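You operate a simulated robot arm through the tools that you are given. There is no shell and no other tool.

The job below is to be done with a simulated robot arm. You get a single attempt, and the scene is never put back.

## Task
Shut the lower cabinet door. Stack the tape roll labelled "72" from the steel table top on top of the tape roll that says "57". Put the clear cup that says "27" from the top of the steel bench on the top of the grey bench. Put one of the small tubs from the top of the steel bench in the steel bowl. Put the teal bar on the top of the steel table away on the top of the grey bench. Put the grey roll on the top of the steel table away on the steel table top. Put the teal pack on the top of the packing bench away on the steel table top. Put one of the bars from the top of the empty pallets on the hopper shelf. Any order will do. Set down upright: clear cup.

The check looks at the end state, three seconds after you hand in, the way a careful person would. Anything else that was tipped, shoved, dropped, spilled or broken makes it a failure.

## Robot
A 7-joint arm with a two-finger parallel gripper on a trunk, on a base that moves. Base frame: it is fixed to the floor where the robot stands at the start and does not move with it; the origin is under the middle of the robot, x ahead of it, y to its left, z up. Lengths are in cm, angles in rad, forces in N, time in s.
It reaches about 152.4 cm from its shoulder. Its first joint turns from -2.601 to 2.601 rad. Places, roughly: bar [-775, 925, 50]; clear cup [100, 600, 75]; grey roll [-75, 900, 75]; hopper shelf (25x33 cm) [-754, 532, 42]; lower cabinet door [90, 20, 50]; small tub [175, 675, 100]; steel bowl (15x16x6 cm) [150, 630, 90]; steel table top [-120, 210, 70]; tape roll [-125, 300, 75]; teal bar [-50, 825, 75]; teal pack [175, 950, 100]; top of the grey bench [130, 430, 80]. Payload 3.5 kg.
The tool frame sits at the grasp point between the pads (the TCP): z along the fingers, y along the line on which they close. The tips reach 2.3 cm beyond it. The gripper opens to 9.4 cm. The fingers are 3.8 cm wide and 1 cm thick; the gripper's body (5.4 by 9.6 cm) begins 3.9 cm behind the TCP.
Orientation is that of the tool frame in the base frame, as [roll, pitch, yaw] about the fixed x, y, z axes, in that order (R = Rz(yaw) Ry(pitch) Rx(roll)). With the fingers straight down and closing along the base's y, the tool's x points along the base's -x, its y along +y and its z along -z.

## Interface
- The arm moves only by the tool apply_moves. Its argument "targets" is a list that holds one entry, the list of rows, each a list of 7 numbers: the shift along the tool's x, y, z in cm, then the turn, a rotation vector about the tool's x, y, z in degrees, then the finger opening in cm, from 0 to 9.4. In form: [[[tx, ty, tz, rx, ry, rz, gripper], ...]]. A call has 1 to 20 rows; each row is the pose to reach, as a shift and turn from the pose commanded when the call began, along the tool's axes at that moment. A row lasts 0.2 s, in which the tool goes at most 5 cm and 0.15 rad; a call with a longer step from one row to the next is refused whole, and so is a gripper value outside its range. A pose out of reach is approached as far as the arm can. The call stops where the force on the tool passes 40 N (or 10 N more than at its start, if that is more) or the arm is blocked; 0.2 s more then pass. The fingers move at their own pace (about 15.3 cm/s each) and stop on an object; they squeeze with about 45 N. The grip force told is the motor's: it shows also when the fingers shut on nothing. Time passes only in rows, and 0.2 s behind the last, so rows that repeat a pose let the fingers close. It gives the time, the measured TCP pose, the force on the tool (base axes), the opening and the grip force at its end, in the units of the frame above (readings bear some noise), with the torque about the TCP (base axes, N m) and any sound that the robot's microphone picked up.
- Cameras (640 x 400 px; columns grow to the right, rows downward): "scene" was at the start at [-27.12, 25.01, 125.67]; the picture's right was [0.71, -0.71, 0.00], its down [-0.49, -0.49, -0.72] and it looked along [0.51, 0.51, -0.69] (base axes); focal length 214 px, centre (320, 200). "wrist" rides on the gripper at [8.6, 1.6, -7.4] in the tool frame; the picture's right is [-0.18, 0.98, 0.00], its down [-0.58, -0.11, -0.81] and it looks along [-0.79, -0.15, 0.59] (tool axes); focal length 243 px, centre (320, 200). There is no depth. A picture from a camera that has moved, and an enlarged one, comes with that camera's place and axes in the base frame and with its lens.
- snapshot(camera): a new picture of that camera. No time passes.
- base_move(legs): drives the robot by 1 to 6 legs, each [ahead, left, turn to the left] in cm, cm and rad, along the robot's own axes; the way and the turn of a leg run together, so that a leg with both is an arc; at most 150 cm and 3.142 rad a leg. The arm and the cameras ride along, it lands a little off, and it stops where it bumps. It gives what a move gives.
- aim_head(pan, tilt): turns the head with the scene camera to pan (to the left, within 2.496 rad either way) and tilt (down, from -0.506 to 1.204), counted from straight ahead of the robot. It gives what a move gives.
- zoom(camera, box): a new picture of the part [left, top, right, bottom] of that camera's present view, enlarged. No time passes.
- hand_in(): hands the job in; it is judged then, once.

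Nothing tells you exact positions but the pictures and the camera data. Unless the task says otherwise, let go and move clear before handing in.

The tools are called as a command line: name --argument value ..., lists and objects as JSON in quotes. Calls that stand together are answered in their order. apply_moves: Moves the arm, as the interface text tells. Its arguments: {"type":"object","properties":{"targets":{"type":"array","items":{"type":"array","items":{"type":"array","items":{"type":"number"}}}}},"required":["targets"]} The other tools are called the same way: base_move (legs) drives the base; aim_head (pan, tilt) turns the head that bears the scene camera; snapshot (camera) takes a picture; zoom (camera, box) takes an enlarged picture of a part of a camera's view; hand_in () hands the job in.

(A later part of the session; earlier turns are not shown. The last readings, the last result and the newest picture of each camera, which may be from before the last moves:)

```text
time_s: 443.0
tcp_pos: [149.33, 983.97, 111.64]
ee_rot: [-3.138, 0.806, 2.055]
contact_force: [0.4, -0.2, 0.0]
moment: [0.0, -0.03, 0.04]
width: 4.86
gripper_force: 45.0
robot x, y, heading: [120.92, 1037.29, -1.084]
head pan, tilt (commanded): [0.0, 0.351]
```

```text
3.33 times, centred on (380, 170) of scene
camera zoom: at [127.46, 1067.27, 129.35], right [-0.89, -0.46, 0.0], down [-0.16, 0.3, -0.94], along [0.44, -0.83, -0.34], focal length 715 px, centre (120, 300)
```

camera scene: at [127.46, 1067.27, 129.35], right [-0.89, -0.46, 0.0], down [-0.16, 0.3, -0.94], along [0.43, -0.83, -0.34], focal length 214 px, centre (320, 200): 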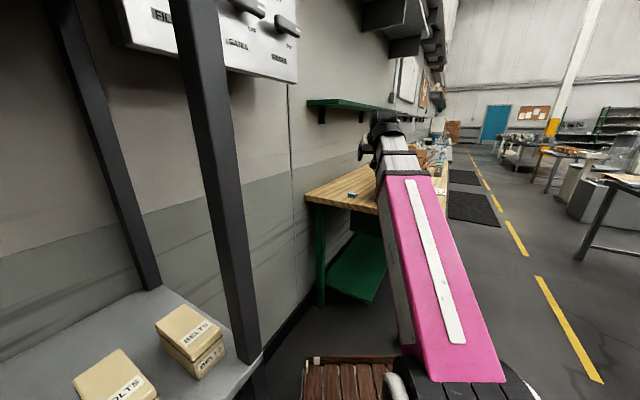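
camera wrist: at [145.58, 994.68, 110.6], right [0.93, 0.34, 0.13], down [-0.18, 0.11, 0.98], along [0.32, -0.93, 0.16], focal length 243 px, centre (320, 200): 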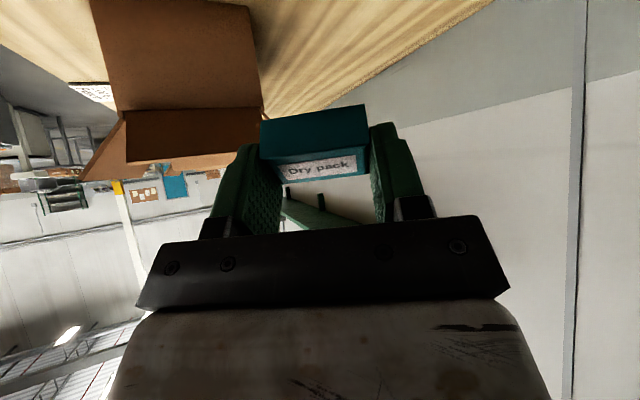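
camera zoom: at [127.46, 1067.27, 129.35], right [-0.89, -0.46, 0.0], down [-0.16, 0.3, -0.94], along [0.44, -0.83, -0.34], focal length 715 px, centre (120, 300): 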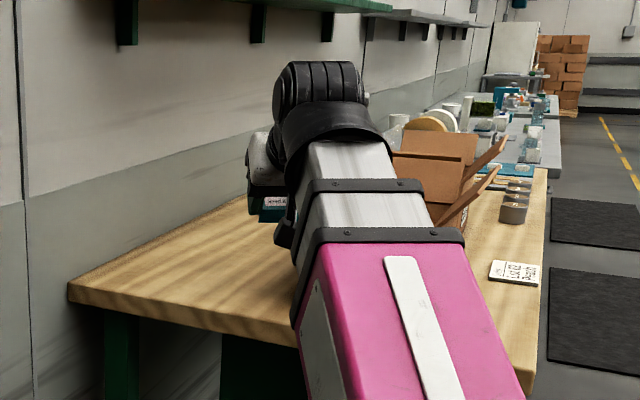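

The pack is secure and the boxes are undisturbed. Now back to the aisle and down toward the first steel table.

base_move --legs '[[0, -46, 0], [0, 0, -0.487], [0, -36, 0]]'

aim_head --pan 0.0 --tilt 0.4

snapshot --camera "scene"

```text
time_s: 449.1
tcp_pos: [44.12, 956.24, 111.54]
ee_rot: [3.142, 0.803, 1.562]
contact_force: [0.8, -0.6, 0.1]
moment: [0.0, 0.0, 0.01]
width: 4.88
gripper_force: 45.2
robot x, y, heading: [44.96, 1016.51, -1.579]
head pan, tilt (commanded): [0.0, 0.351]
```

```text
time_s: 449.7
tcp_pos: [44.14, 956.06, 111.72]
ee_rot: [-3.14, 0.802, 1.563]
contact_force: [0.2, -0.1, -0.1]
moment: [-0.01, 0.02, 0.01]
width: 4.88
gripper_force: 45.1
robot x, y, heading: [44.52, 1016.45, -1.575]
head pan, tilt (commanded): [0.0, 0.4]
```

```text
taken
camera scene: at [64.02, 1040.2, 128.9], right [-1.0, 0.01, 0.0], down [0.0, 0.39, -0.92], along [-0.01, -0.92, -0.39], focal length 214 px, centre (320, 200)
```

scene: 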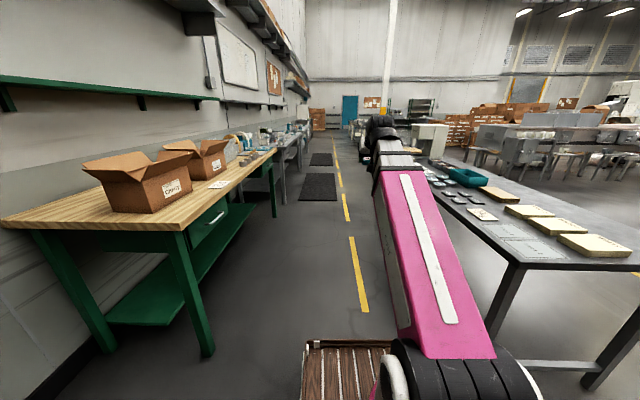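

The aisle ahead is clear. Driving down it to the first steel table and turning to face it.

base_move --legs '[[150, 0, 0], [150, -20, 0], [150, 0, 0], [150, 0, 0], [145, 0, 0]]'

base_move --legs '[[0, 0, -1.565]]'

aim_head --pan 0.1 --tilt 0.5

snapshot --camera "scene"

```text
refused: leg 2 is longer than a leg can be; nothing moved
```

```text
time_s: 453.9
tcp_pos: [-15.49, 1016.87, 111.71]
ee_rot: [-3.14, 0.803, -0.005]
contact_force: [0.8, -0.5, -0.3]
moment: [0.01, 0.02, -0.02]
width: 4.85
gripper_force: 44.6
robot x, y, heading: [45.02, 1016.1, 3.13]
head pan, tilt (commanded): [0.0, 0.4]
```

```text
time_s: 454.6
tcp_pos: [-15.47, 1017.04, 111.6]
ee_rot: [-3.14, 0.804, -0.007]
contact_force: [0.6, -0.3, 0.2]
moment: [0.0, -0.01, -0.02]
width: 4.87
gripper_force: 45.0
robot x, y, heading: [44.66, 1016.32, 3.135]
head pan, tilt (commanded): [0.099, 0.499]
```

```text
taken
camera scene: at [68.58, 996.53, 127.99], right [-0.09, 1.0, 0.0], down [0.48, 0.04, -0.88], along [-0.87, -0.08, -0.48], focal length 214 px, centre (320, 200)
```

scene: 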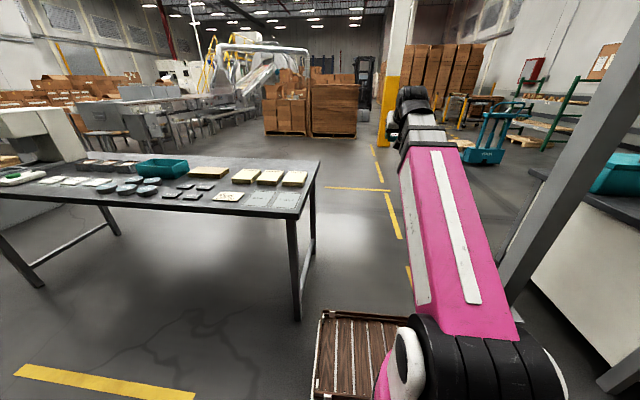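

One diagonal leg was too long, so only the turn happened. I'll turn back and drive with legal legs.

base_move --legs '[[0, 0, 1.575]]'

base_move --legs '[[150, 0, 0], [140, 0, 0], [0, -22, 0], [150, 0, 0], [150, 0, 0], [150, 0, 0]]'

aim_head --pan 0.0 --tilt 0.4

snapshot --camera "scene"

```text
time_s: 458.9
tcp_pos: [45.53, 956.17, 111.69]
ee_rot: [-3.139, 0.802, 1.586]
contact_force: [0.0, -0.3, -0.6]
moment: [-0.01, 0.0, -0.01]
width: 4.89
gripper_force: 45.0
robot x, y, heading: [44.92, 1016.59, -1.554]
head pan, tilt (commanded): [0.099, 0.499]
```

```text
time_s: 495.4
tcp_pos: [41.42, 213.39, 111.65]
ee_rot: [-3.14, 0.803, 1.592]
contact_force: [-0.9, 0.5, 0.2]
moment: [0.02, 0.0, 0.0]
width: 4.88
gripper_force: 45.1
robot x, y, heading: [40.07, 273.61, -1.548]
head pan, tilt (commanded): [0.099, 0.499]
```

```text
time_s: 496.0
tcp_pos: [41.34, 213.38, 111.58]
ee_rot: [-3.14, 0.804, 1.591]
contact_force: [-0.6, -0.2, 0.1]
moment: [-0.02, -0.02, -0.02]
width: 4.9
gripper_force: 44.9
robot x, y, heading: [40.38, 273.69, -1.55]
head pan, tilt (commanded): [0.0, 0.4]
```

```text
taken
camera scene: at [58.82, 297.97, 128.9], right [-1.0, -0.02, 0.0], down [-0.01, 0.39, -0.92], along [0.02, -0.92, -0.39], focal length 214 px, centre (320, 200)
```

scene: 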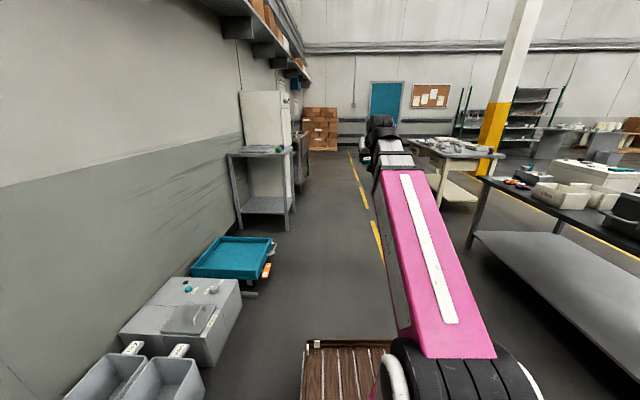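

At the steel table. I'll shift a little toward it and turn to face it.

base_move --legs '[[0, -18, 0], [0, 0, -1.585]]'

aim_head --pan 0.1 --tilt 0.5

snapshot --camera "scene"

zoom --camera "scene" --box '[200, 100, 420, 220]'

```text
time_s: 501.4
tcp_pos: [-37.83, 271.88, 111.76]
ee_rot: [-3.14, 0.804, 0.025]
contact_force: [0.6, -0.7, -0.1]
moment: [0.01, 0.01, -0.01]
width: 4.89
gripper_force: 44.6
robot x, y, heading: [22.52, 273.33, -3.116]
head pan, tilt (commanded): [0.0, 0.4]
```

```text
time_s: 502.0
tcp_pos: [-37.79, 271.82, 111.7]
ee_rot: [-3.141, 0.803, 0.025]
contact_force: [0.3, -0.1, -0.4]
moment: [-0.02, -0.06, -0.02]
width: 4.87
gripper_force: 44.8
robot x, y, heading: [22.6, 273.44, -3.127]
head pan, tilt (commanded): [0.099, 0.499]
```

```text
taken
camera scene: at [46.86, 254.22, 127.99], right [-0.12, 0.99, 0.0], down [0.47, 0.06, -0.88], along [-0.87, -0.11, -0.48], focal length 214 px, centre (320, 200)
```

scene: 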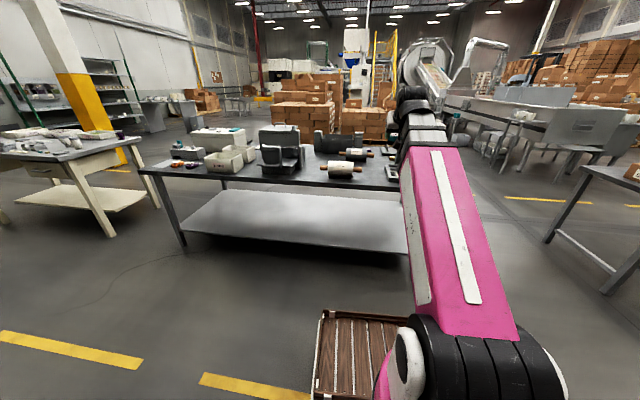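

```text
2.91 times, centred on (310, 160) of scene
camera zoom: at [46.86, 254.22, 127.99], right [-0.12, 0.99, 0.0], down [0.47, 0.06, -0.88], along [-0.87, -0.11, -0.48], focal length 624 px, centre (349, 316)
```

zoom: 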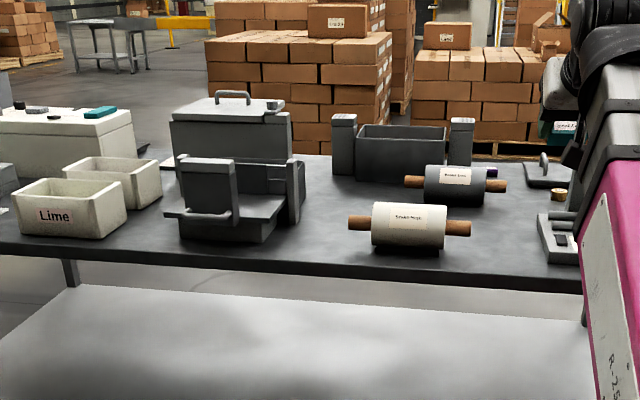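

The grey roll is still resting quietly. The gap between the white roll's axle and the control tray, around (-97, 272), is free for the pack; I'll drive in and lower toward it.

base_move --legs '[[37, 0, 0]]'

apply_moves --targets '[[[-0.15, -0.22, 4.2, 0, 4.43, 0, 0], [-0.3, -0.44, 8.4, 0, 8.86, 0, 0], [-0.45, -0.66, 12.6, 0, 13.3, 0, 0], [-0.6, -0.89, 16.9, 0, 17.7, 0, 0], [-0.76, -1.1, 21.1, 0, 22.1, 0, 0], [-0.9, -1.33, 25.3, 0, 26.6, 0, 0], [-1.06, -1.55, 29.5, 0, 31.0, 0, 0]]]'

snapshot --camera "wrist"

zoom --camera "scene" --box '[260, 100, 460, 230]'

```text
time_s: 504.4
tcp_pos: [-75.25, 270.62, 111.69]
ee_rot: [-3.139, 0.804, 0.03]
contact_force: [0.6, -0.2, -0.3]
moment: [0.0, 0.02, -0.02]
width: 4.91
gripper_force: 44.8
robot x, y, heading: [-15.32, 272.46, -3.114]
head pan, tilt (commanded): [0.099, 0.499]
```

```text
time_s: 506.0
tcp_pos: [-97.38, 271.58, 92.05]
ee_rot: [-3.14, 0.259, 0.031]
contact_force: [0.3, -0.1, -1.6]
moment: [0.02, -0.01, -0.02]
width: 4.89
gripper_force: 44.5
robot x, y, heading: [-15.17, 272.41, -3.12]
head pan, tilt (commanded): [0.099, 0.499]
```

```text
taken
camera wrist: at [-87.0, 270.2, 96.97], right [-0.15, -0.99, 0.05], down [-0.36, 0.1, 0.93], along [-0.92, 0.12, -0.37], focal length 243 px, centre (320, 200)
```

wrist: 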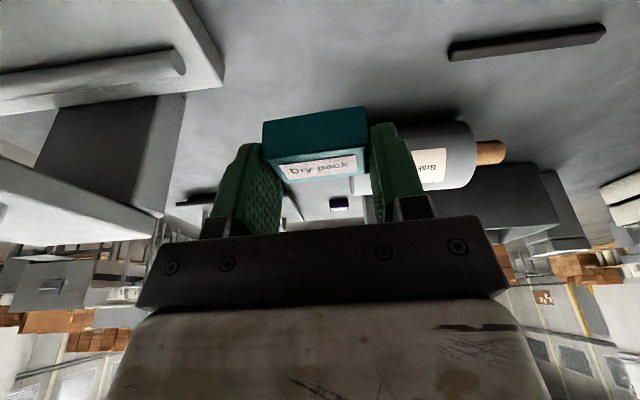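

```text
3.08 times, centred on (360, 165) of scene
camera zoom: at [9.52, 253.3, 127.99], right [-0.13, 0.99, 0.0], down [0.47, 0.06, -0.88], along [-0.87, -0.11, -0.48], focal length 660 px, centre (197, 308)
```

zoom: 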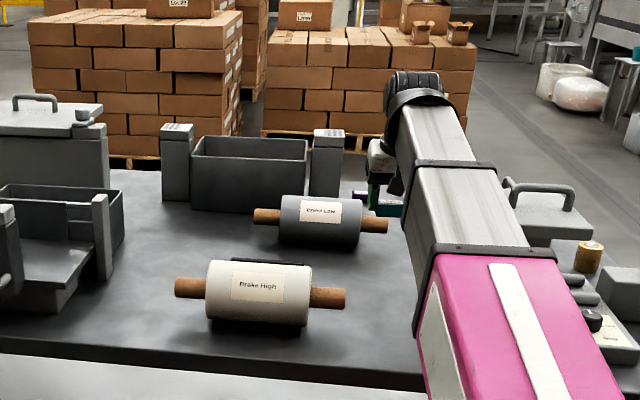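

The spot below is free, with the tray 5 cm away from the fingers. I'll lower the pack.

apply_moves --targets '[[[1.0, 0, 3.8, 0, 0, 0, 0], [2.0, 0, 7.7, 0, 0, 0, 0], [2.8, 0, 10.6, 0, 0, 0, 0], [3.4, 0, 12.8, 0, 0, 0, 0]]]'

apply_moves --targets '[[[0.08, 0, 0.3, 0, 0, 0, 0], [0.16, 0, 0.6, 0, 0, 0, 0], [0.24, 0, 0.9, 0, 0, 0, 0]]]'

snapshot --camera "wrist"

```text
time_s: 507.0
tcp_pos: [-97.27, 271.76, 78.58]
ee_rot: [-3.139, 0.262, 0.029]
contact_force: [0.3, -0.9, -0.4]
moment: [-0.01, 0.01, -0.02]
width: 4.86
gripper_force: 44.9
robot x, y, heading: [-14.72, 272.47, -3.113]
head pan, tilt (commanded): [0.099, 0.499]
```

```text
time_s: 507.8
tcp_pos: [-97.24, 271.63, 77.73]
ee_rot: [-3.139, 0.263, 0.028]
contact_force: [-0.4, -0.4, -0.1]
moment: [-0.01, 0.0, 0.03]
width: 4.9
gripper_force: 45.2
robot x, y, heading: [-15.05, 272.42, -3.112]
head pan, tilt (commanded): [0.099, 0.499]
```

```text
taken
camera wrist: at [-86.88, 270.27, 82.71], right [-0.15, -0.99, 0.05], down [-0.36, 0.1, 0.93], along [-0.92, 0.12, -0.37], focal length 243 px, centre (320, 200)
```

wrist: 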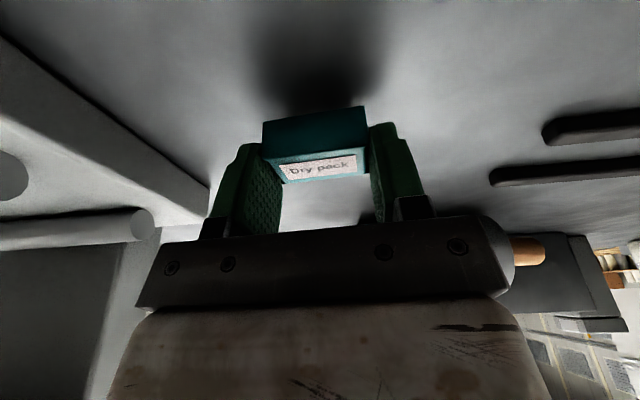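

apply_moves --targets '[[[0.05, 0, 0.2, 0, 0, 0, 0], [0.11, 0, 0.4, 0, 0, 0, 0]]]'

apply_moves --targets '[[[0.05, 0, 0.2, 0, 0, 0, 0], [0.09, 0, 0.35, 0, 0, 0, 0]]]'

```text
time_s: 508.4
tcp_pos: [-97.29, 271.66, 77.32]
ee_rot: [-3.141, 0.261, 0.027]
contact_force: [0.2, 0.0, -0.2]
moment: [0.04, 0.0, -0.01]
width: 4.88
gripper_force: 44.9
robot x, y, heading: [-14.88, 272.31, -3.119]
head pan, tilt (commanded): [0.099, 0.499]
```

```text
time_s: 509.0
tcp_pos: [-97.06, 271.57, 77.06]
ee_rot: [-3.14, 0.261, 0.028]
contact_force: [-0.8, 0.1, 7.9]
moment: [0.05, 0.09, -0.02]
width: 4.88
gripper_force: 44.9
robot x, y, heading: [-14.74, 272.11, -3.11]
head pan, tilt (commanded): [0.099, 0.499]
```

The pack is touching the table. I'll release it and rise straight up.

apply_moves --targets '[[[0, 0, 0, 0, 0, 0, 6.2], [0, 0, 0, 0, 0, 0, 6.6], [-0.26, 0, -0.97, 0, 0, 0, 6.6], [-1.0, 0, -3.9, 0, 0, 0, 6.6], [-2.1, 0, -7.7, 0, 0, 0, 6.6], [-3.3, 0, -12.5, 0, 0, 0, 6.6], [-4.6, 0, -17.3, 0, 0, 0, 6.6], [-5.9, 0, -22, 0, 0, 0, 6.6], [-7.2, 0, -26.8, 0, 0, 0, 6.6]]]'

snapshot --camera "wrist"

zoom --camera "scene" --box '[260, 100, 460, 230]'

```text
time_s: 511.0
tcp_pos: [-97.24, 271.84, 104.89]
ee_rot: [-3.139, 0.263, 0.029]
contact_force: [0.5, 0.6, 0.4]
moment: [0.0, 0.0, 0.01]
width: 6.61
gripper_force: 0.0
robot x, y, heading: [-14.64, 272.23, -3.12]
head pan, tilt (commanded): [0.099, 0.499]
```

```text
taken
camera wrist: at [-86.93, 270.27, 109.79], right [-0.15, -0.99, 0.05], down [-0.36, 0.1, 0.93], along [-0.92, 0.12, -0.37], focal length 243 px, centre (320, 200)
```

wrist: 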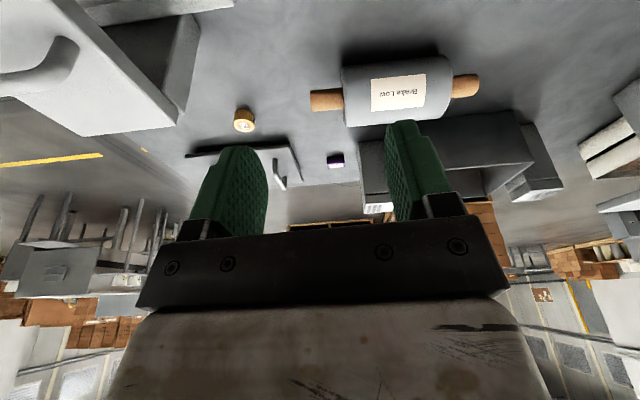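

```text
3.08 times, centred on (360, 165) of scene
camera zoom: at [9.52, 253.3, 127.99], right [-0.13, 0.99, 0.0], down [0.47, 0.06, -0.88], along [-0.87, -0.11, -0.48], focal length 660 px, centre (197, 308)
```

zoom: 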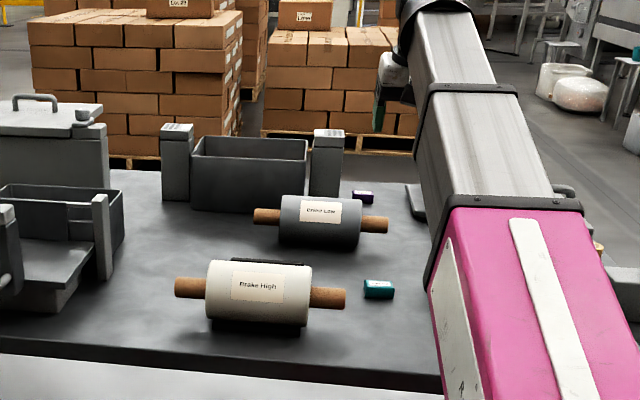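

The teal pack is on the steel table. Last is the bar from the empty pallets, far to the west; I'll retract the arm, back out and look for a route.

apply_moves --targets '[[[3.5, 0.16, -1.4, 0, -5.1, 0, 5], [6.9, 0.32, -2.8, 0, -10.3, 0, 5], [10.4, 0.48, -4.2, 0, -15.4, 0, 5], [13.9, 0.63, -5.5, 0, -20.5, 0, 5], [17.3, 0.79, -6.9, 0, -25.7, 0, 5], [20.8, 0.95, -8.3, 0, -30.8, 0, 5]]]'

base_move --legs '[[-35, 0, -0.03], [0, -90, 0]]'

aim_head --pan 0.25 --tilt 0.25

snapshot --camera "scene"

aim_head --pan -0.45 --tilt 0.25

snapshot --camera "scene"

```text
time_s: 512.4
tcp_pos: [-74.91, 271.35, 107.52]
ee_rot: [-3.14, 0.803, 0.031]
contact_force: [-0.2, 0.6, -0.7]
moment: [-0.02, 0.01, 0.0]
width: 5.02
gripper_force: 0.1
robot x, y, heading: [-15.08, 272.08, -3.115]
head pan, tilt (commanded): [0.099, 0.499]
```

```text
time_s: 519.0
tcp_pos: [-39.72, 362.99, 107.46]
ee_rot: [-3.14, 0.801, 0.001]
contact_force: [0.2, 0.2, -0.2]
moment: [-0.02, -0.04, 0.02]
width: 5.01
gripper_force: 0.0
robot x, y, heading: [19.96, 362.43, 3.141]
head pan, tilt (commanded): [0.099, 0.499]
```

```text
time_s: 519.8
tcp_pos: [-39.76, 363.05, 107.52]
ee_rot: [-3.139, 0.8, 0.002]
contact_force: [0.4, 0.7, 0.0]
moment: [0.01, -0.03, -0.01]
width: 5.01
gripper_force: 0.1
robot x, y, heading: [19.82, 362.47, 3.138]
head pan, tilt (commanded): [0.25, 0.25]
```

```text
taken
camera scene: at [44.1, 341.31, 130.29], right [-0.25, 0.97, 0.0], down [0.24, 0.06, -0.97], along [-0.94, -0.24, -0.25], focal length 214 px, centre (320, 200)
```

scene: 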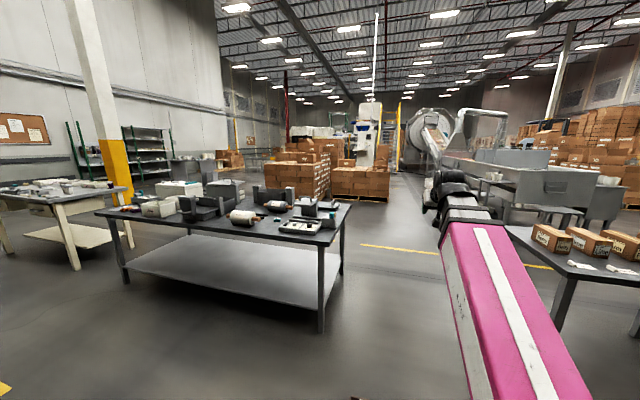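

```text
time_s: 520.8
tcp_pos: [-39.84, 363.07, 107.37]
ee_rot: [-3.141, 0.8, 0.002]
contact_force: [0.0, 0.4, 1.2]
moment: [0.01, 0.01, -0.02]
width: 4.98
gripper_force: 0.0
robot x, y, heading: [20.16, 362.65, 3.147]
head pan, tilt (commanded): [-0.45, 0.25]
```

```text
taken
camera scene: at [44.74, 347.67, 130.3], right [0.43, 0.9, 0.0], down [0.22, -0.11, -0.97], along [-0.87, 0.42, -0.25], focal length 214 px, centre (320, 200)
```

scene: 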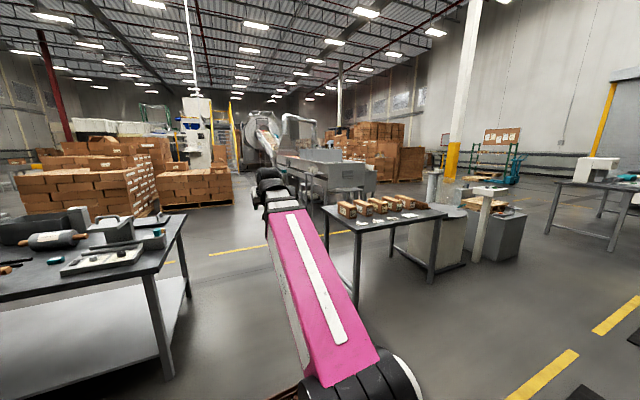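

West of here there is a lane between the carton pallets on the left and the conveyor line on the right. I'll zoom in to study it.

zoom --camera "scene" --box '[130, 90, 450, 250]'

aim_head --pan 0.12 --tilt 0.2

zoom --camera "scene" --box '[180, 100, 420, 240]'

```text
2.00 times, centred on (290, 170) of scene
camera zoom: at [44.74, 347.67, 130.3], right [0.43, 0.9, 0.0], down [0.22, -0.11, -0.97], along [-0.87, 0.42, -0.25], focal length 429 px, centre (380, 260)
```

zoom: 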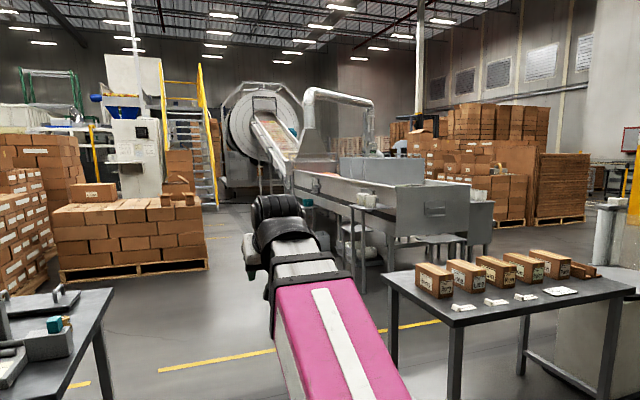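

```text
time_s: 521.8
tcp_pos: [-39.81, 363.04, 107.46]
ee_rot: [-3.139, 0.801, 0.001]
contact_force: [0.3, 0.0, 0.7]
moment: [0.0, -0.01, -0.01]
width: 5.01
gripper_force: 0.1
robot x, y, heading: [20.12, 362.81, 3.144]
head pan, tilt (commanded): [0.12, 0.201]
```

```text
2.67 times, centred on (300, 170) of scene
camera zoom: at [43.9, 342.5, 130.75], right [-0.12, 0.99, 0.0], down [0.2, 0.02, -0.98], along [-0.97, -0.12, -0.2], focal length 572 px, centre (373, 280)
```

zoom: 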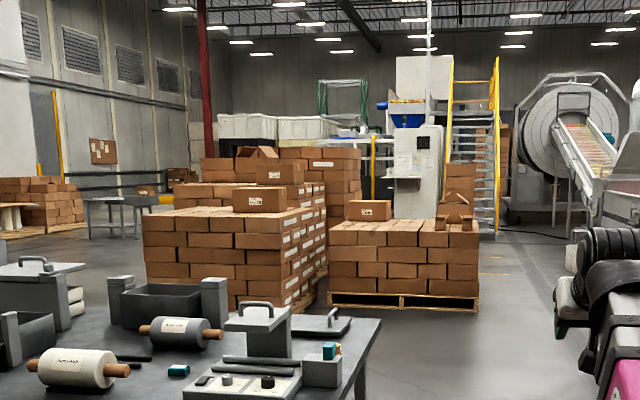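

The gap between the steel table (north end y≈320) and the carton table (south edge y≈430) leads west. I'll drive through it at y≈375 and look again.

base_move --legs '[[0, -12, 0], [150, 0, 0], [110, 0, 0]]'

aim_head --pan 0.3 --tilt 0.3

snapshot --camera "scene"

aim_head --pan -0.5 --tilt 0.3

snapshot --camera "scene"

```text
time_s: 535.3
tcp_pos: [-299.59, 377.29, 107.44]
ee_rot: [-3.139, 0.798, -0.012]
contact_force: [0.5, 0.3, 0.1]
moment: [0.0, 0.0, -0.02]
width: 5.01
gripper_force: 0.0
robot x, y, heading: [-239.63, 375.95, 3.133]
head pan, tilt (commanded): [0.12, 0.201]
```

```text
time_s: 536.0
tcp_pos: [-299.7, 377.2, 107.52]
ee_rot: [-3.14, 0.8, -0.015]
contact_force: [0.4, -0.1, 0.3]
moment: [0.0, -0.01, -0.01]
width: 5.03
gripper_force: 0.0
robot x, y, heading: [-239.46, 375.72, 3.125]
head pan, tilt (commanded): [0.3, 0.3]
```

```text
taken
camera scene: at [-215.89, 353.96, 129.83], right [-0.28, 0.96, 0.0], down [0.28, 0.08, -0.96], along [-0.92, -0.27, -0.3], focal length 214 px, centre (320, 200)
```

scene: 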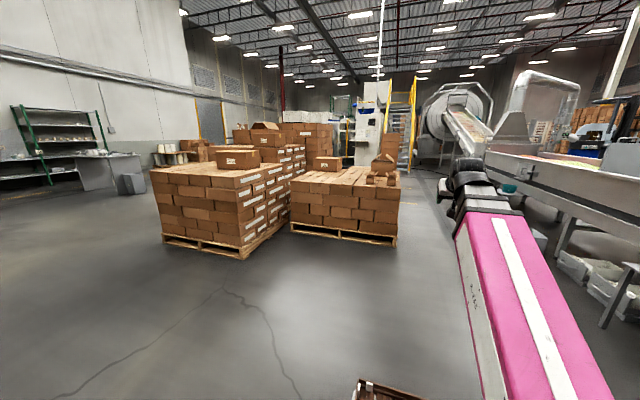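

```text
time_s: 537.1
tcp_pos: [-299.67, 377.32, 107.44]
ee_rot: [3.141, 0.8, -0.015]
contact_force: [0.1, 0.0, 0.1]
moment: [-0.02, 0.0, 0.0]
width: 5.01
gripper_force: 0.1
robot x, y, heading: [-239.65, 375.78, 3.131]
head pan, tilt (commanded): [-0.499, 0.3]
```

```text
taken
camera scene: at [-215.06, 361.17, 129.83], right [0.49, 0.87, 0.0], down [0.26, -0.15, -0.96], along [-0.83, 0.47, -0.3], focal length 214 px, centre (320, 200)
```

scene: 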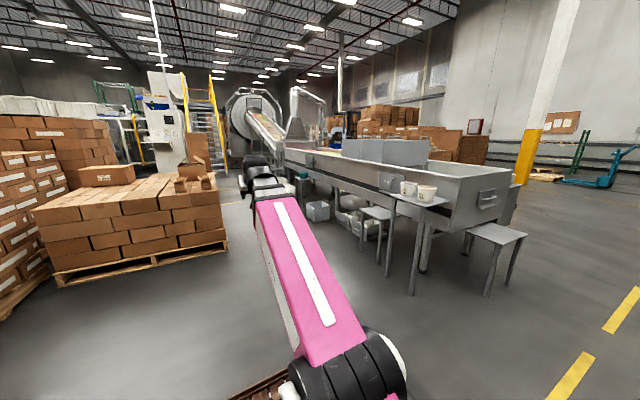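

The lane at y≈430 between the carton pallet (edge y≈378) and the conveyor legs (y≈495) is wide enough. I'll move over and drive further west.

base_move --legs '[[0, -52, 0.01], [150, 0, 0], [90, 0, 0]]'

aim_head --pan 0.2 --tilt 0.3

snapshot --camera "scene"

aim_head --pan -0.6 --tilt 0.3

snapshot --camera "scene"

```text
time_s: 551.5
tcp_pos: [-537.83, 431.8, 107.46]
ee_rot: [-3.139, 0.798, -0.009]
contact_force: [-0.4, 0.2, 0.1]
moment: [0.0, 0.01, -0.01]
width: 5.02
gripper_force: 0.1
robot x, y, heading: [-478.07, 430.48, 3.131]
head pan, tilt (commanded): [-0.499, 0.3]
```

```text
time_s: 552.5
tcp_pos: [-537.87, 431.73, 107.46]
ee_rot: [-3.139, 0.799, -0.01]
contact_force: [0.3, -0.3, 0.1]
moment: [-0.02, 0.02, 0.01]
width: 5.0
gripper_force: 0.1
robot x, y, heading: [-477.74, 430.41, 3.131]
head pan, tilt (commanded): [0.201, 0.3]
```

```text
taken
camera scene: at [-454.2, 409.7, 129.83], right [-0.19, 0.98, 0.0], down [0.29, 0.06, -0.96], along [-0.94, -0.18, -0.3], focal length 214 px, centre (320, 200)
```

scene: 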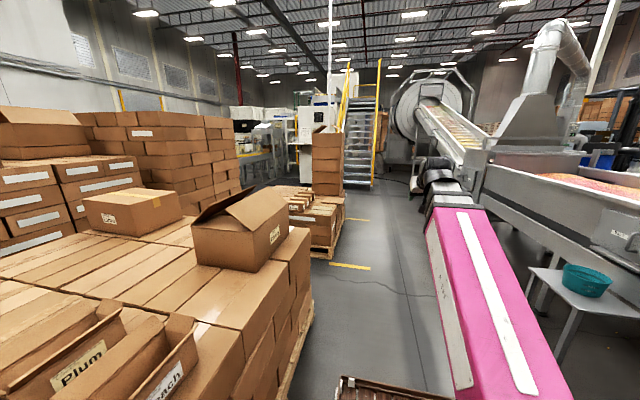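

```text
time_s: 553.7
tcp_pos: [-537.77, 431.82, 107.58]
ee_rot: [-3.139, 0.8, -0.008]
contact_force: [-0.5, -0.2, 0.3]
moment: [0.02, 0.04, -0.01]
width: 5.01
gripper_force: 0.0
robot x, y, heading: [-478.21, 430.81, 3.13]
head pan, tilt (commanded): [-0.6, 0.3]
```

```text
taken
camera scene: at [-452.68, 416.8, 129.83], right [0.57, 0.82, 0.0], down [0.24, -0.17, -0.96], along [-0.78, 0.55, -0.3], focal length 214 px, centre (320, 200)
```

scene: 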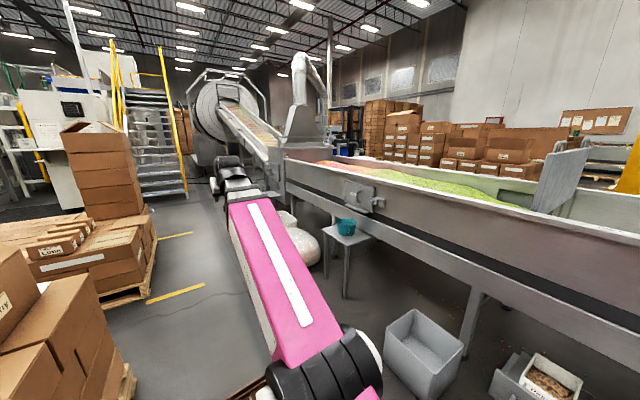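

The lane continues west past more cartons toward the drum machine. I'll go further and look for the hopper shelf.

base_move --legs '[[120, 0, 0.01]]'

aim_head --pan 0.15 --tilt 0.4

snapshot --camera "scene"

aim_head --pan -0.7 --tilt 0.4

snapshot --camera "scene"

```text
time_s: 559.8
tcp_pos: [-658.08, 431.63, 107.53]
ee_rot: [-3.14, 0.8, 0.002]
contact_force: [-0.4, 0.6, 0.5]
moment: [-0.01, -0.02, 0.02]
width: 5.01
gripper_force: 0.0
robot x, y, heading: [-598.08, 431.19, -3.134]
head pan, tilt (commanded): [-0.6, 0.3]
```

```text
time_s: 560.9
tcp_pos: [-658.22, 431.79, 107.56]
ee_rot: [-3.14, 0.8, 0.003]
contact_force: [-0.3, 1.1, -0.6]
moment: [0.0, -0.01, -0.01]
width: 5.0
gripper_force: 0.0
robot x, y, heading: [-598.32, 431.0, -3.14]
head pan, tilt (commanded): [0.15, 0.4]
```

```text
taken
camera scene: at [-574.31, 410.99, 128.9], right [-0.15, 0.99, 0.0], down [0.38, 0.06, -0.92], along [-0.91, -0.14, -0.39], focal length 214 px, centre (320, 200)
```

scene: 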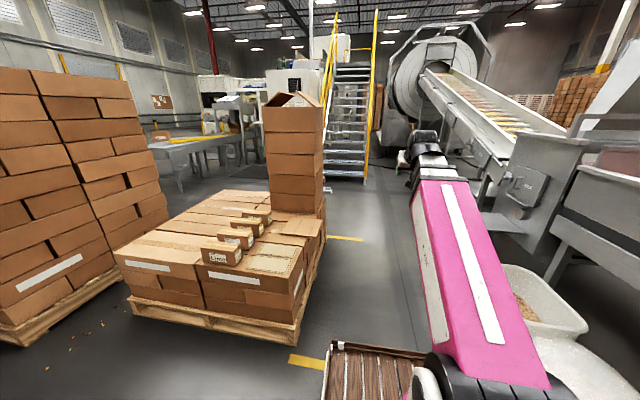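

```text
time_s: 562.0
tcp_pos: [-658.16, 431.73, 107.37]
ee_rot: [-3.141, 0.799, 0.003]
contact_force: [0.2, 0.4, -0.4]
moment: [-0.02, 0.01, 0.0]
width: 5.0
gripper_force: 0.1
robot x, y, heading: [-598.02, 430.93, -3.139]
head pan, tilt (commanded): [-0.7, 0.4]
```

```text
taken
camera scene: at [-572.25, 418.33, 128.9], right [0.64, 0.77, 0.0], down [0.3, -0.25, -0.92], along [-0.71, 0.59, -0.39], focal length 214 px, centre (320, 200)
```

scene: 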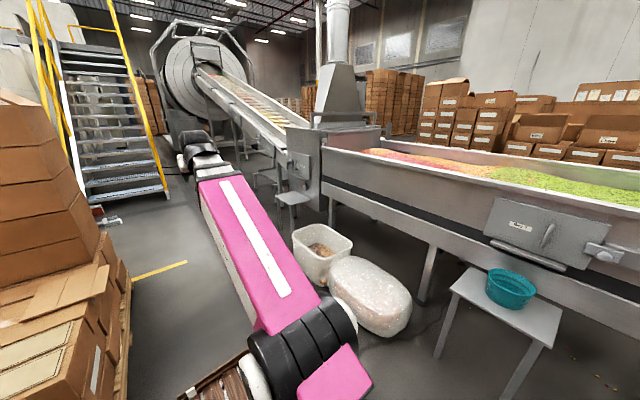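

I can see the hopper shelf: the small grey shelf under the chute at about (-755, 533, 42). Now I need a route to the empty pallets at (-775, 925); I'll look around to the north and east.

aim_head --pan -1.3 --tilt 0.2

snapshot --camera "scene"

aim_head --pan -2.1 --tilt 0.2

snapshot --camera "scene"

aim_head --pan -0.6 --tilt 0.3

zoom --camera "scene" --box '[120, 80, 360, 230]'

```text
time_s: 563.0
tcp_pos: [-658.15, 431.71, 107.47]
ee_rot: [-3.14, 0.799, 0.001]
contact_force: [-0.1, 0.4, -0.5]
moment: [0.0, -0.01, -0.01]
width: 5.01
gripper_force: 0.1
robot x, y, heading: [-598.16, 431.1, -3.144]
head pan, tilt (commanded): [-1.3, 0.201]
```

```text
taken
camera scene: at [-567.66, 421.35, 130.75], right [0.96, 0.27, 0.0], down [0.05, -0.19, -0.98], along [-0.26, 0.94, -0.2], focal length 214 px, centre (320, 200)
```

scene: 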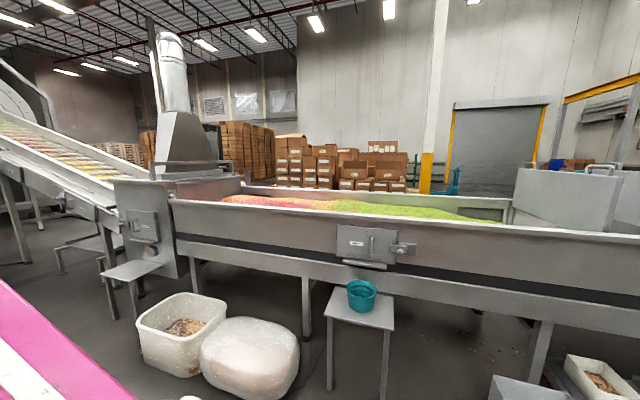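

```text
time_s: 564.2
tcp_pos: [-658.13, 431.67, 107.41]
ee_rot: [-3.14, 0.799, 0.0]
contact_force: [-0.3, 0.0, -0.3]
moment: [0.0, -0.03, 0.0]
width: 5.0
gripper_force: 0.0
robot x, y, heading: [-598.21, 431.03, -3.139]
head pan, tilt (commanded): [-2.1, 0.201]
```

```text
taken
camera scene: at [-560.47, 420.43, 130.75], right [0.86, -0.5, 0.0], down [-0.1, -0.17, -0.98], along [0.49, 0.85, -0.2], focal length 214 px, centre (320, 200)
```

scene: 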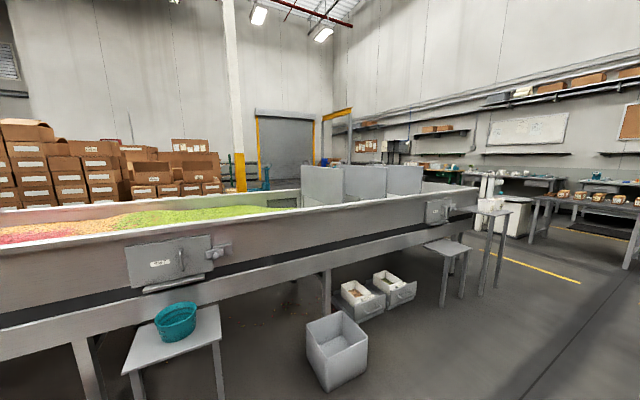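

```text
time_s: 565.8
tcp_pos: [-658.17, 431.78, 107.4]
ee_rot: [-3.141, 0.799, 0.003]
contact_force: [0.6, 0.5, 0.4]
moment: [-0.03, 0.0, 0.0]
width: 5.0
gripper_force: 0.0
robot x, y, heading: [-598.25, 431.46, -3.141]
head pan, tilt (commanded): [-0.6, 0.3]
```

```text
2.67 times, centred on (240, 155) of scene
camera zoom: at [-572.86, 417.65, 129.83], right [0.56, 0.83, 0.0], down [0.24, -0.17, -0.96], along [-0.79, 0.54, -0.3], focal length 572 px, centre (533, 320)
```

zoom: 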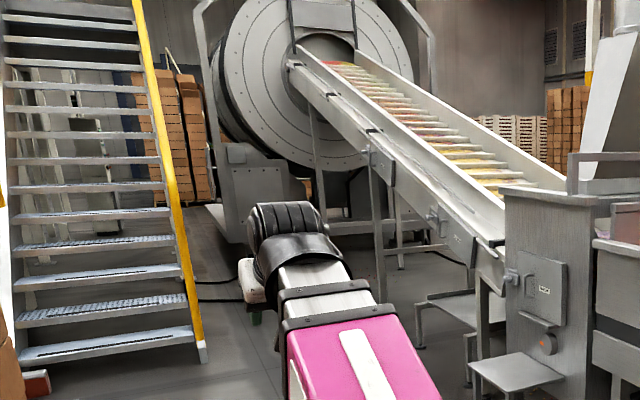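

The hopper shelf is reachable from this lane later. The pallets are on the north side of the conveyor, so I'll back out east, go around the conveyor's end and head north.

base_move --legs '[[-150, 0, 0], [-150, 0, 0], [-80, 0, 0]]'

aim_head --pan -1.2 --tilt 0.35

snapshot --camera "scene"

aim_head --pan -0.5 --tilt 0.35

snapshot --camera "scene"

```text
time_s: 584.1
tcp_pos: [-279.49, 432.16, 107.36]
ee_rot: [-3.14, 0.8, -0.004]
contact_force: [0.0, -0.5, 0.3]
moment: [0.01, -0.01, 0.02]
width: 5.0
gripper_force: 0.1
robot x, y, heading: [-219.28, 431.1, 3.138]
head pan, tilt (commanded): [-0.6, 0.3]
```

```text
time_s: 585.1
tcp_pos: [-279.55, 432.18, 107.66]
ee_rot: [-3.139, 0.798, -0.004]
contact_force: [-0.5, -0.8, -0.6]
moment: [0.04, 0.01, 0.01]
width: 5.02
gripper_force: 0.1
robot x, y, heading: [-219.27, 431.08, 3.138]
head pan, tilt (commanded): [-1.201, 0.351]
```

```text
taken
camera scene: at [-189.86, 421.02, 129.35], right [0.93, 0.36, 0.0], down [0.12, -0.32, -0.94], along [-0.34, 0.88, -0.34], focal length 214 px, centre (320, 200)
```

scene: 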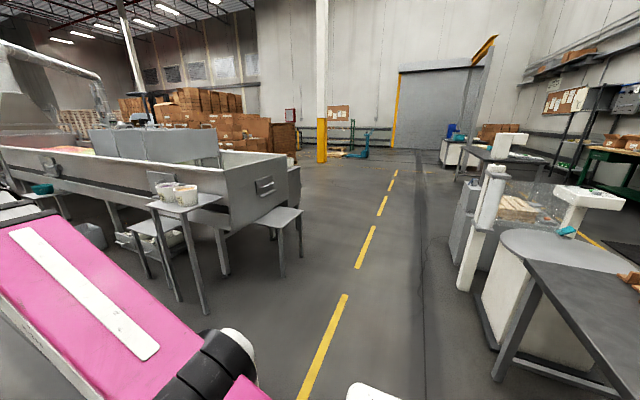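

```text
time_s: 586.1
tcp_pos: [-279.37, 432.11, 107.54]
ee_rot: [-3.141, 0.8, -0.005]
contact_force: [-0.8, 0.0, -0.7]
moment: [-0.01, 0.03, -0.04]
width: 5.01
gripper_force: 0.1
robot x, y, heading: [-219.39, 431.1, 3.136]
head pan, tilt (commanded): [-0.499, 0.351]
```

```text
taken
camera scene: at [-194.68, 416.83, 129.35], right [0.48, 0.88, 0.0], down [0.3, -0.17, -0.94], along [-0.82, 0.45, -0.34], focal length 214 px, centre (320, 200)
```

scene: 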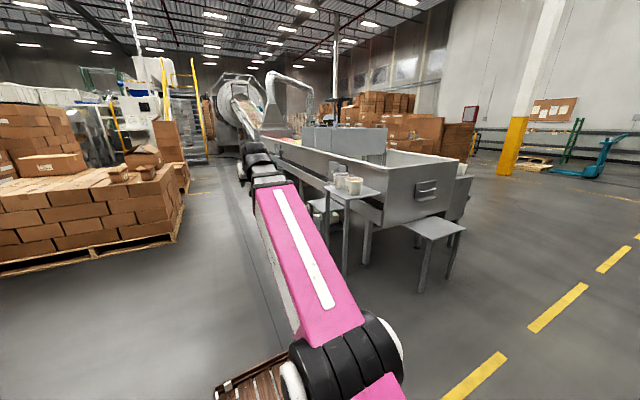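

A clear north–south lane runs at x≈-200, east of the conveyor's end. I'll turn north and drive up it, then look west.

base_move --legs '[[-14, 0, 0], [0, 0, -1.567], [150, 0, 0], [130, 0, 0]]'

aim_head --pan 1.3 --tilt 0.25

snapshot --camera "scene"

aim_head --pan 0.5 --tilt 0.25

snapshot --camera "scene"

```text
time_s: 604.6
tcp_pos: [-202.42, 773.83, 107.44]
ee_rot: [-3.14, 0.799, -1.578]
contact_force: [-0.5, 0.8, -0.3]
moment: [0.0, 0.0, 0.0]
width: 5.0
gripper_force: 0.0
robot x, y, heading: [-203.59, 713.67, 1.559]
head pan, tilt (commanded): [-0.499, 0.351]
```

```text
time_s: 606.4
tcp_pos: [-202.42, 773.91, 107.49]
ee_rot: [-3.141, 0.799, -1.576]
contact_force: [-0.9, 0.6, -0.2]
moment: [-0.02, 0.0, 0.02]
width: 5.0
gripper_force: 0.2
robot x, y, heading: [-203.78, 713.99, 1.558]
head pan, tilt (commanded): [1.3, 0.25]
```

```text
taken
camera scene: at [-231.8, 683.83, 130.3], right [0.28, 0.96, 0.0], down [0.24, -0.07, -0.97], along [-0.93, 0.27, -0.25], focal length 214 px, centre (320, 200)
```

scene: 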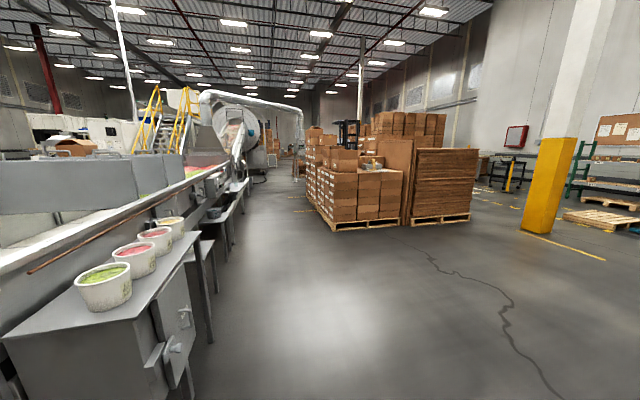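

```text
time_s: 607.5
tcp_pos: [-202.53, 773.81, 107.52]
ee_rot: [-3.141, 0.8, -1.579]
contact_force: [-0.1, 0.2, 0.0]
moment: [-0.02, -0.06, 0.01]
width: 4.98
gripper_force: 0.2
robot x, y, heading: [-203.93, 713.85, 1.566]
head pan, tilt (commanded): [0.499, 0.25]
```

```text
taken
camera scene: at [-227.23, 689.48, 130.3], right [0.88, 0.47, 0.0], down [0.12, -0.22, -0.97], along [-0.46, 0.85, -0.25], focal length 214 px, centre (320, 200)
```

scene: 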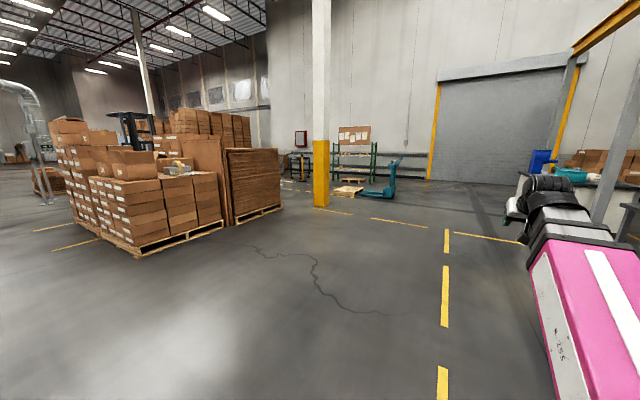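

There is a wide lane west between the conveyor (y<645) and the cartons (y>797). I'll turn west and drive along y≈715.

base_move --legs '[[0, 0, 1.575], [150, 0, 0], [150, 0, 0]]'

aim_head --pan -0.5 --tilt 0.3

snapshot --camera "scene"

aim_head --pan 0.2 --tilt 0.3

snapshot --camera "scene"

```text
time_s: 625.9
tcp_pos: [-565.44, 710.63, 107.49]
ee_rot: [-3.14, 0.8, 0.004]
contact_force: [-0.6, 0.5, 0.9]
moment: [-0.02, -0.03, 0.02]
width: 5.01
gripper_force: 0.1
robot x, y, heading: [-505.4, 710.22, -3.137]
head pan, tilt (commanded): [0.499, 0.25]
```

```text
time_s: 627.2
tcp_pos: [-565.35, 710.7, 107.53]
ee_rot: [-3.14, 0.799, 0.005]
contact_force: [0.1, -0.2, 0.6]
moment: [0.04, 0.01, 0.02]
width: 5.02
gripper_force: 0.1
robot x, y, heading: [-505.43, 710.42, -3.139]
head pan, tilt (commanded): [-0.499, 0.3]
```

```text
taken
camera scene: at [-480.59, 696.06, 129.83], right [0.47, 0.88, 0.0], down [0.26, -0.14, -0.96], along [-0.84, 0.45, -0.3], focal length 214 px, centre (320, 200)
```

scene: 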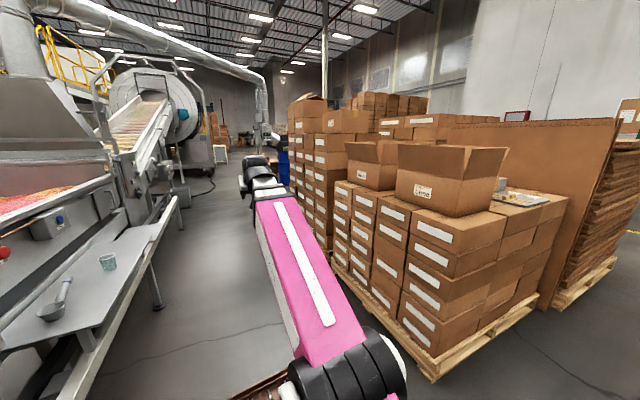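

```text
time_s: 628.2
tcp_pos: [-565.49, 710.56, 107.48]
ee_rot: [-3.14, 0.799, 0.005]
contact_force: [-0.1, 0.3, 0.1]
moment: [0.01, -0.03, -0.01]
width: 5.02
gripper_force: 0.2
robot x, y, heading: [-505.44, 710.42, -3.142]
head pan, tilt (commanded): [0.201, 0.3]
```

```text
taken
camera scene: at [-481.51, 689.74, 129.83], right [-0.2, 0.98, 0.0], down [0.29, 0.06, -0.96], along [-0.94, -0.19, -0.3], focal length 214 px, centre (320, 200)
```

scene: 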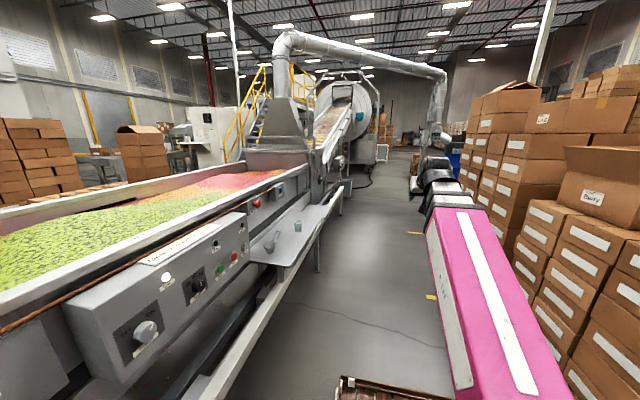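

The lane continues past the carton pallets (to about x=-650). I'll drive further west and look north beyond them.

base_move --legs '[[150, 0, 0], [30, 0, 0]]'

aim_head --pan -0.8 --tilt 0.35

snapshot --camera "scene"

aim_head --pan -1.5 --tilt 0.35

snapshot --camera "scene"

```text
time_s: 637.3
tcp_pos: [-745.07, 708.95, 107.53]
ee_rot: [-3.141, 0.799, 0.009]
contact_force: [0.2, 0.6, -0.4]
moment: [-0.01, -0.04, -0.04]
width: 5.01
gripper_force: 0.1
robot x, y, heading: [-684.79, 708.97, -3.131]
head pan, tilt (commanded): [0.201, 0.3]
```

```text
time_s: 638.6
tcp_pos: [-745.16, 709.03, 107.39]
ee_rot: [-3.139, 0.798, 0.01]
contact_force: [-0.4, 0.2, -0.5]
moment: [0.0, -0.05, -0.01]
width: 4.98
gripper_force: 0.0
robot x, y, heading: [-685.35, 708.82, -3.132]
head pan, tilt (commanded): [-0.799, 0.351]
```

```text
taken
camera scene: at [-658.47, 696.99, 129.35], right [0.71, 0.7, 0.0], down [0.24, -0.24, -0.94], along [-0.66, 0.67, -0.34], focal length 214 px, centre (320, 200)
```

scene: 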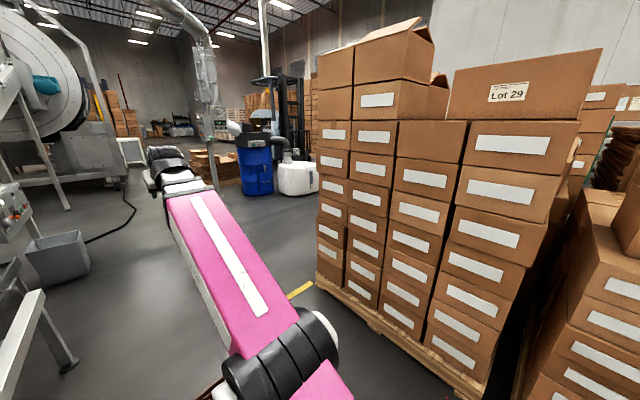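

```text
time_s: 639.6
tcp_pos: [-745.1, 708.94, 107.58]
ee_rot: [3.141, 0.801, 0.01]
contact_force: [-0.3, -0.3, -0.3]
moment: [-0.01, -0.01, 0.02]
width: 5.0
gripper_force: 0.0
robot x, y, heading: [-685.14, 708.91, -3.133]
head pan, tilt (commanded): [-1.499, 0.351]
```

```text
taken
camera scene: at [-652.67, 699.66, 129.35], right [1.0, 0.08, 0.0], down [0.03, -0.34, -0.94], along [-0.08, 0.94, -0.34], focal length 214 px, centre (320, 200)
```

scene: 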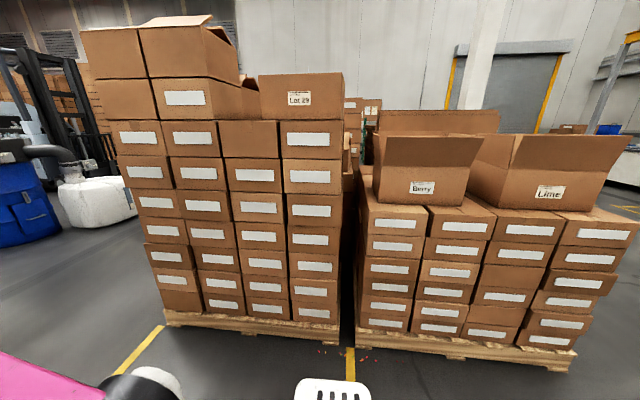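

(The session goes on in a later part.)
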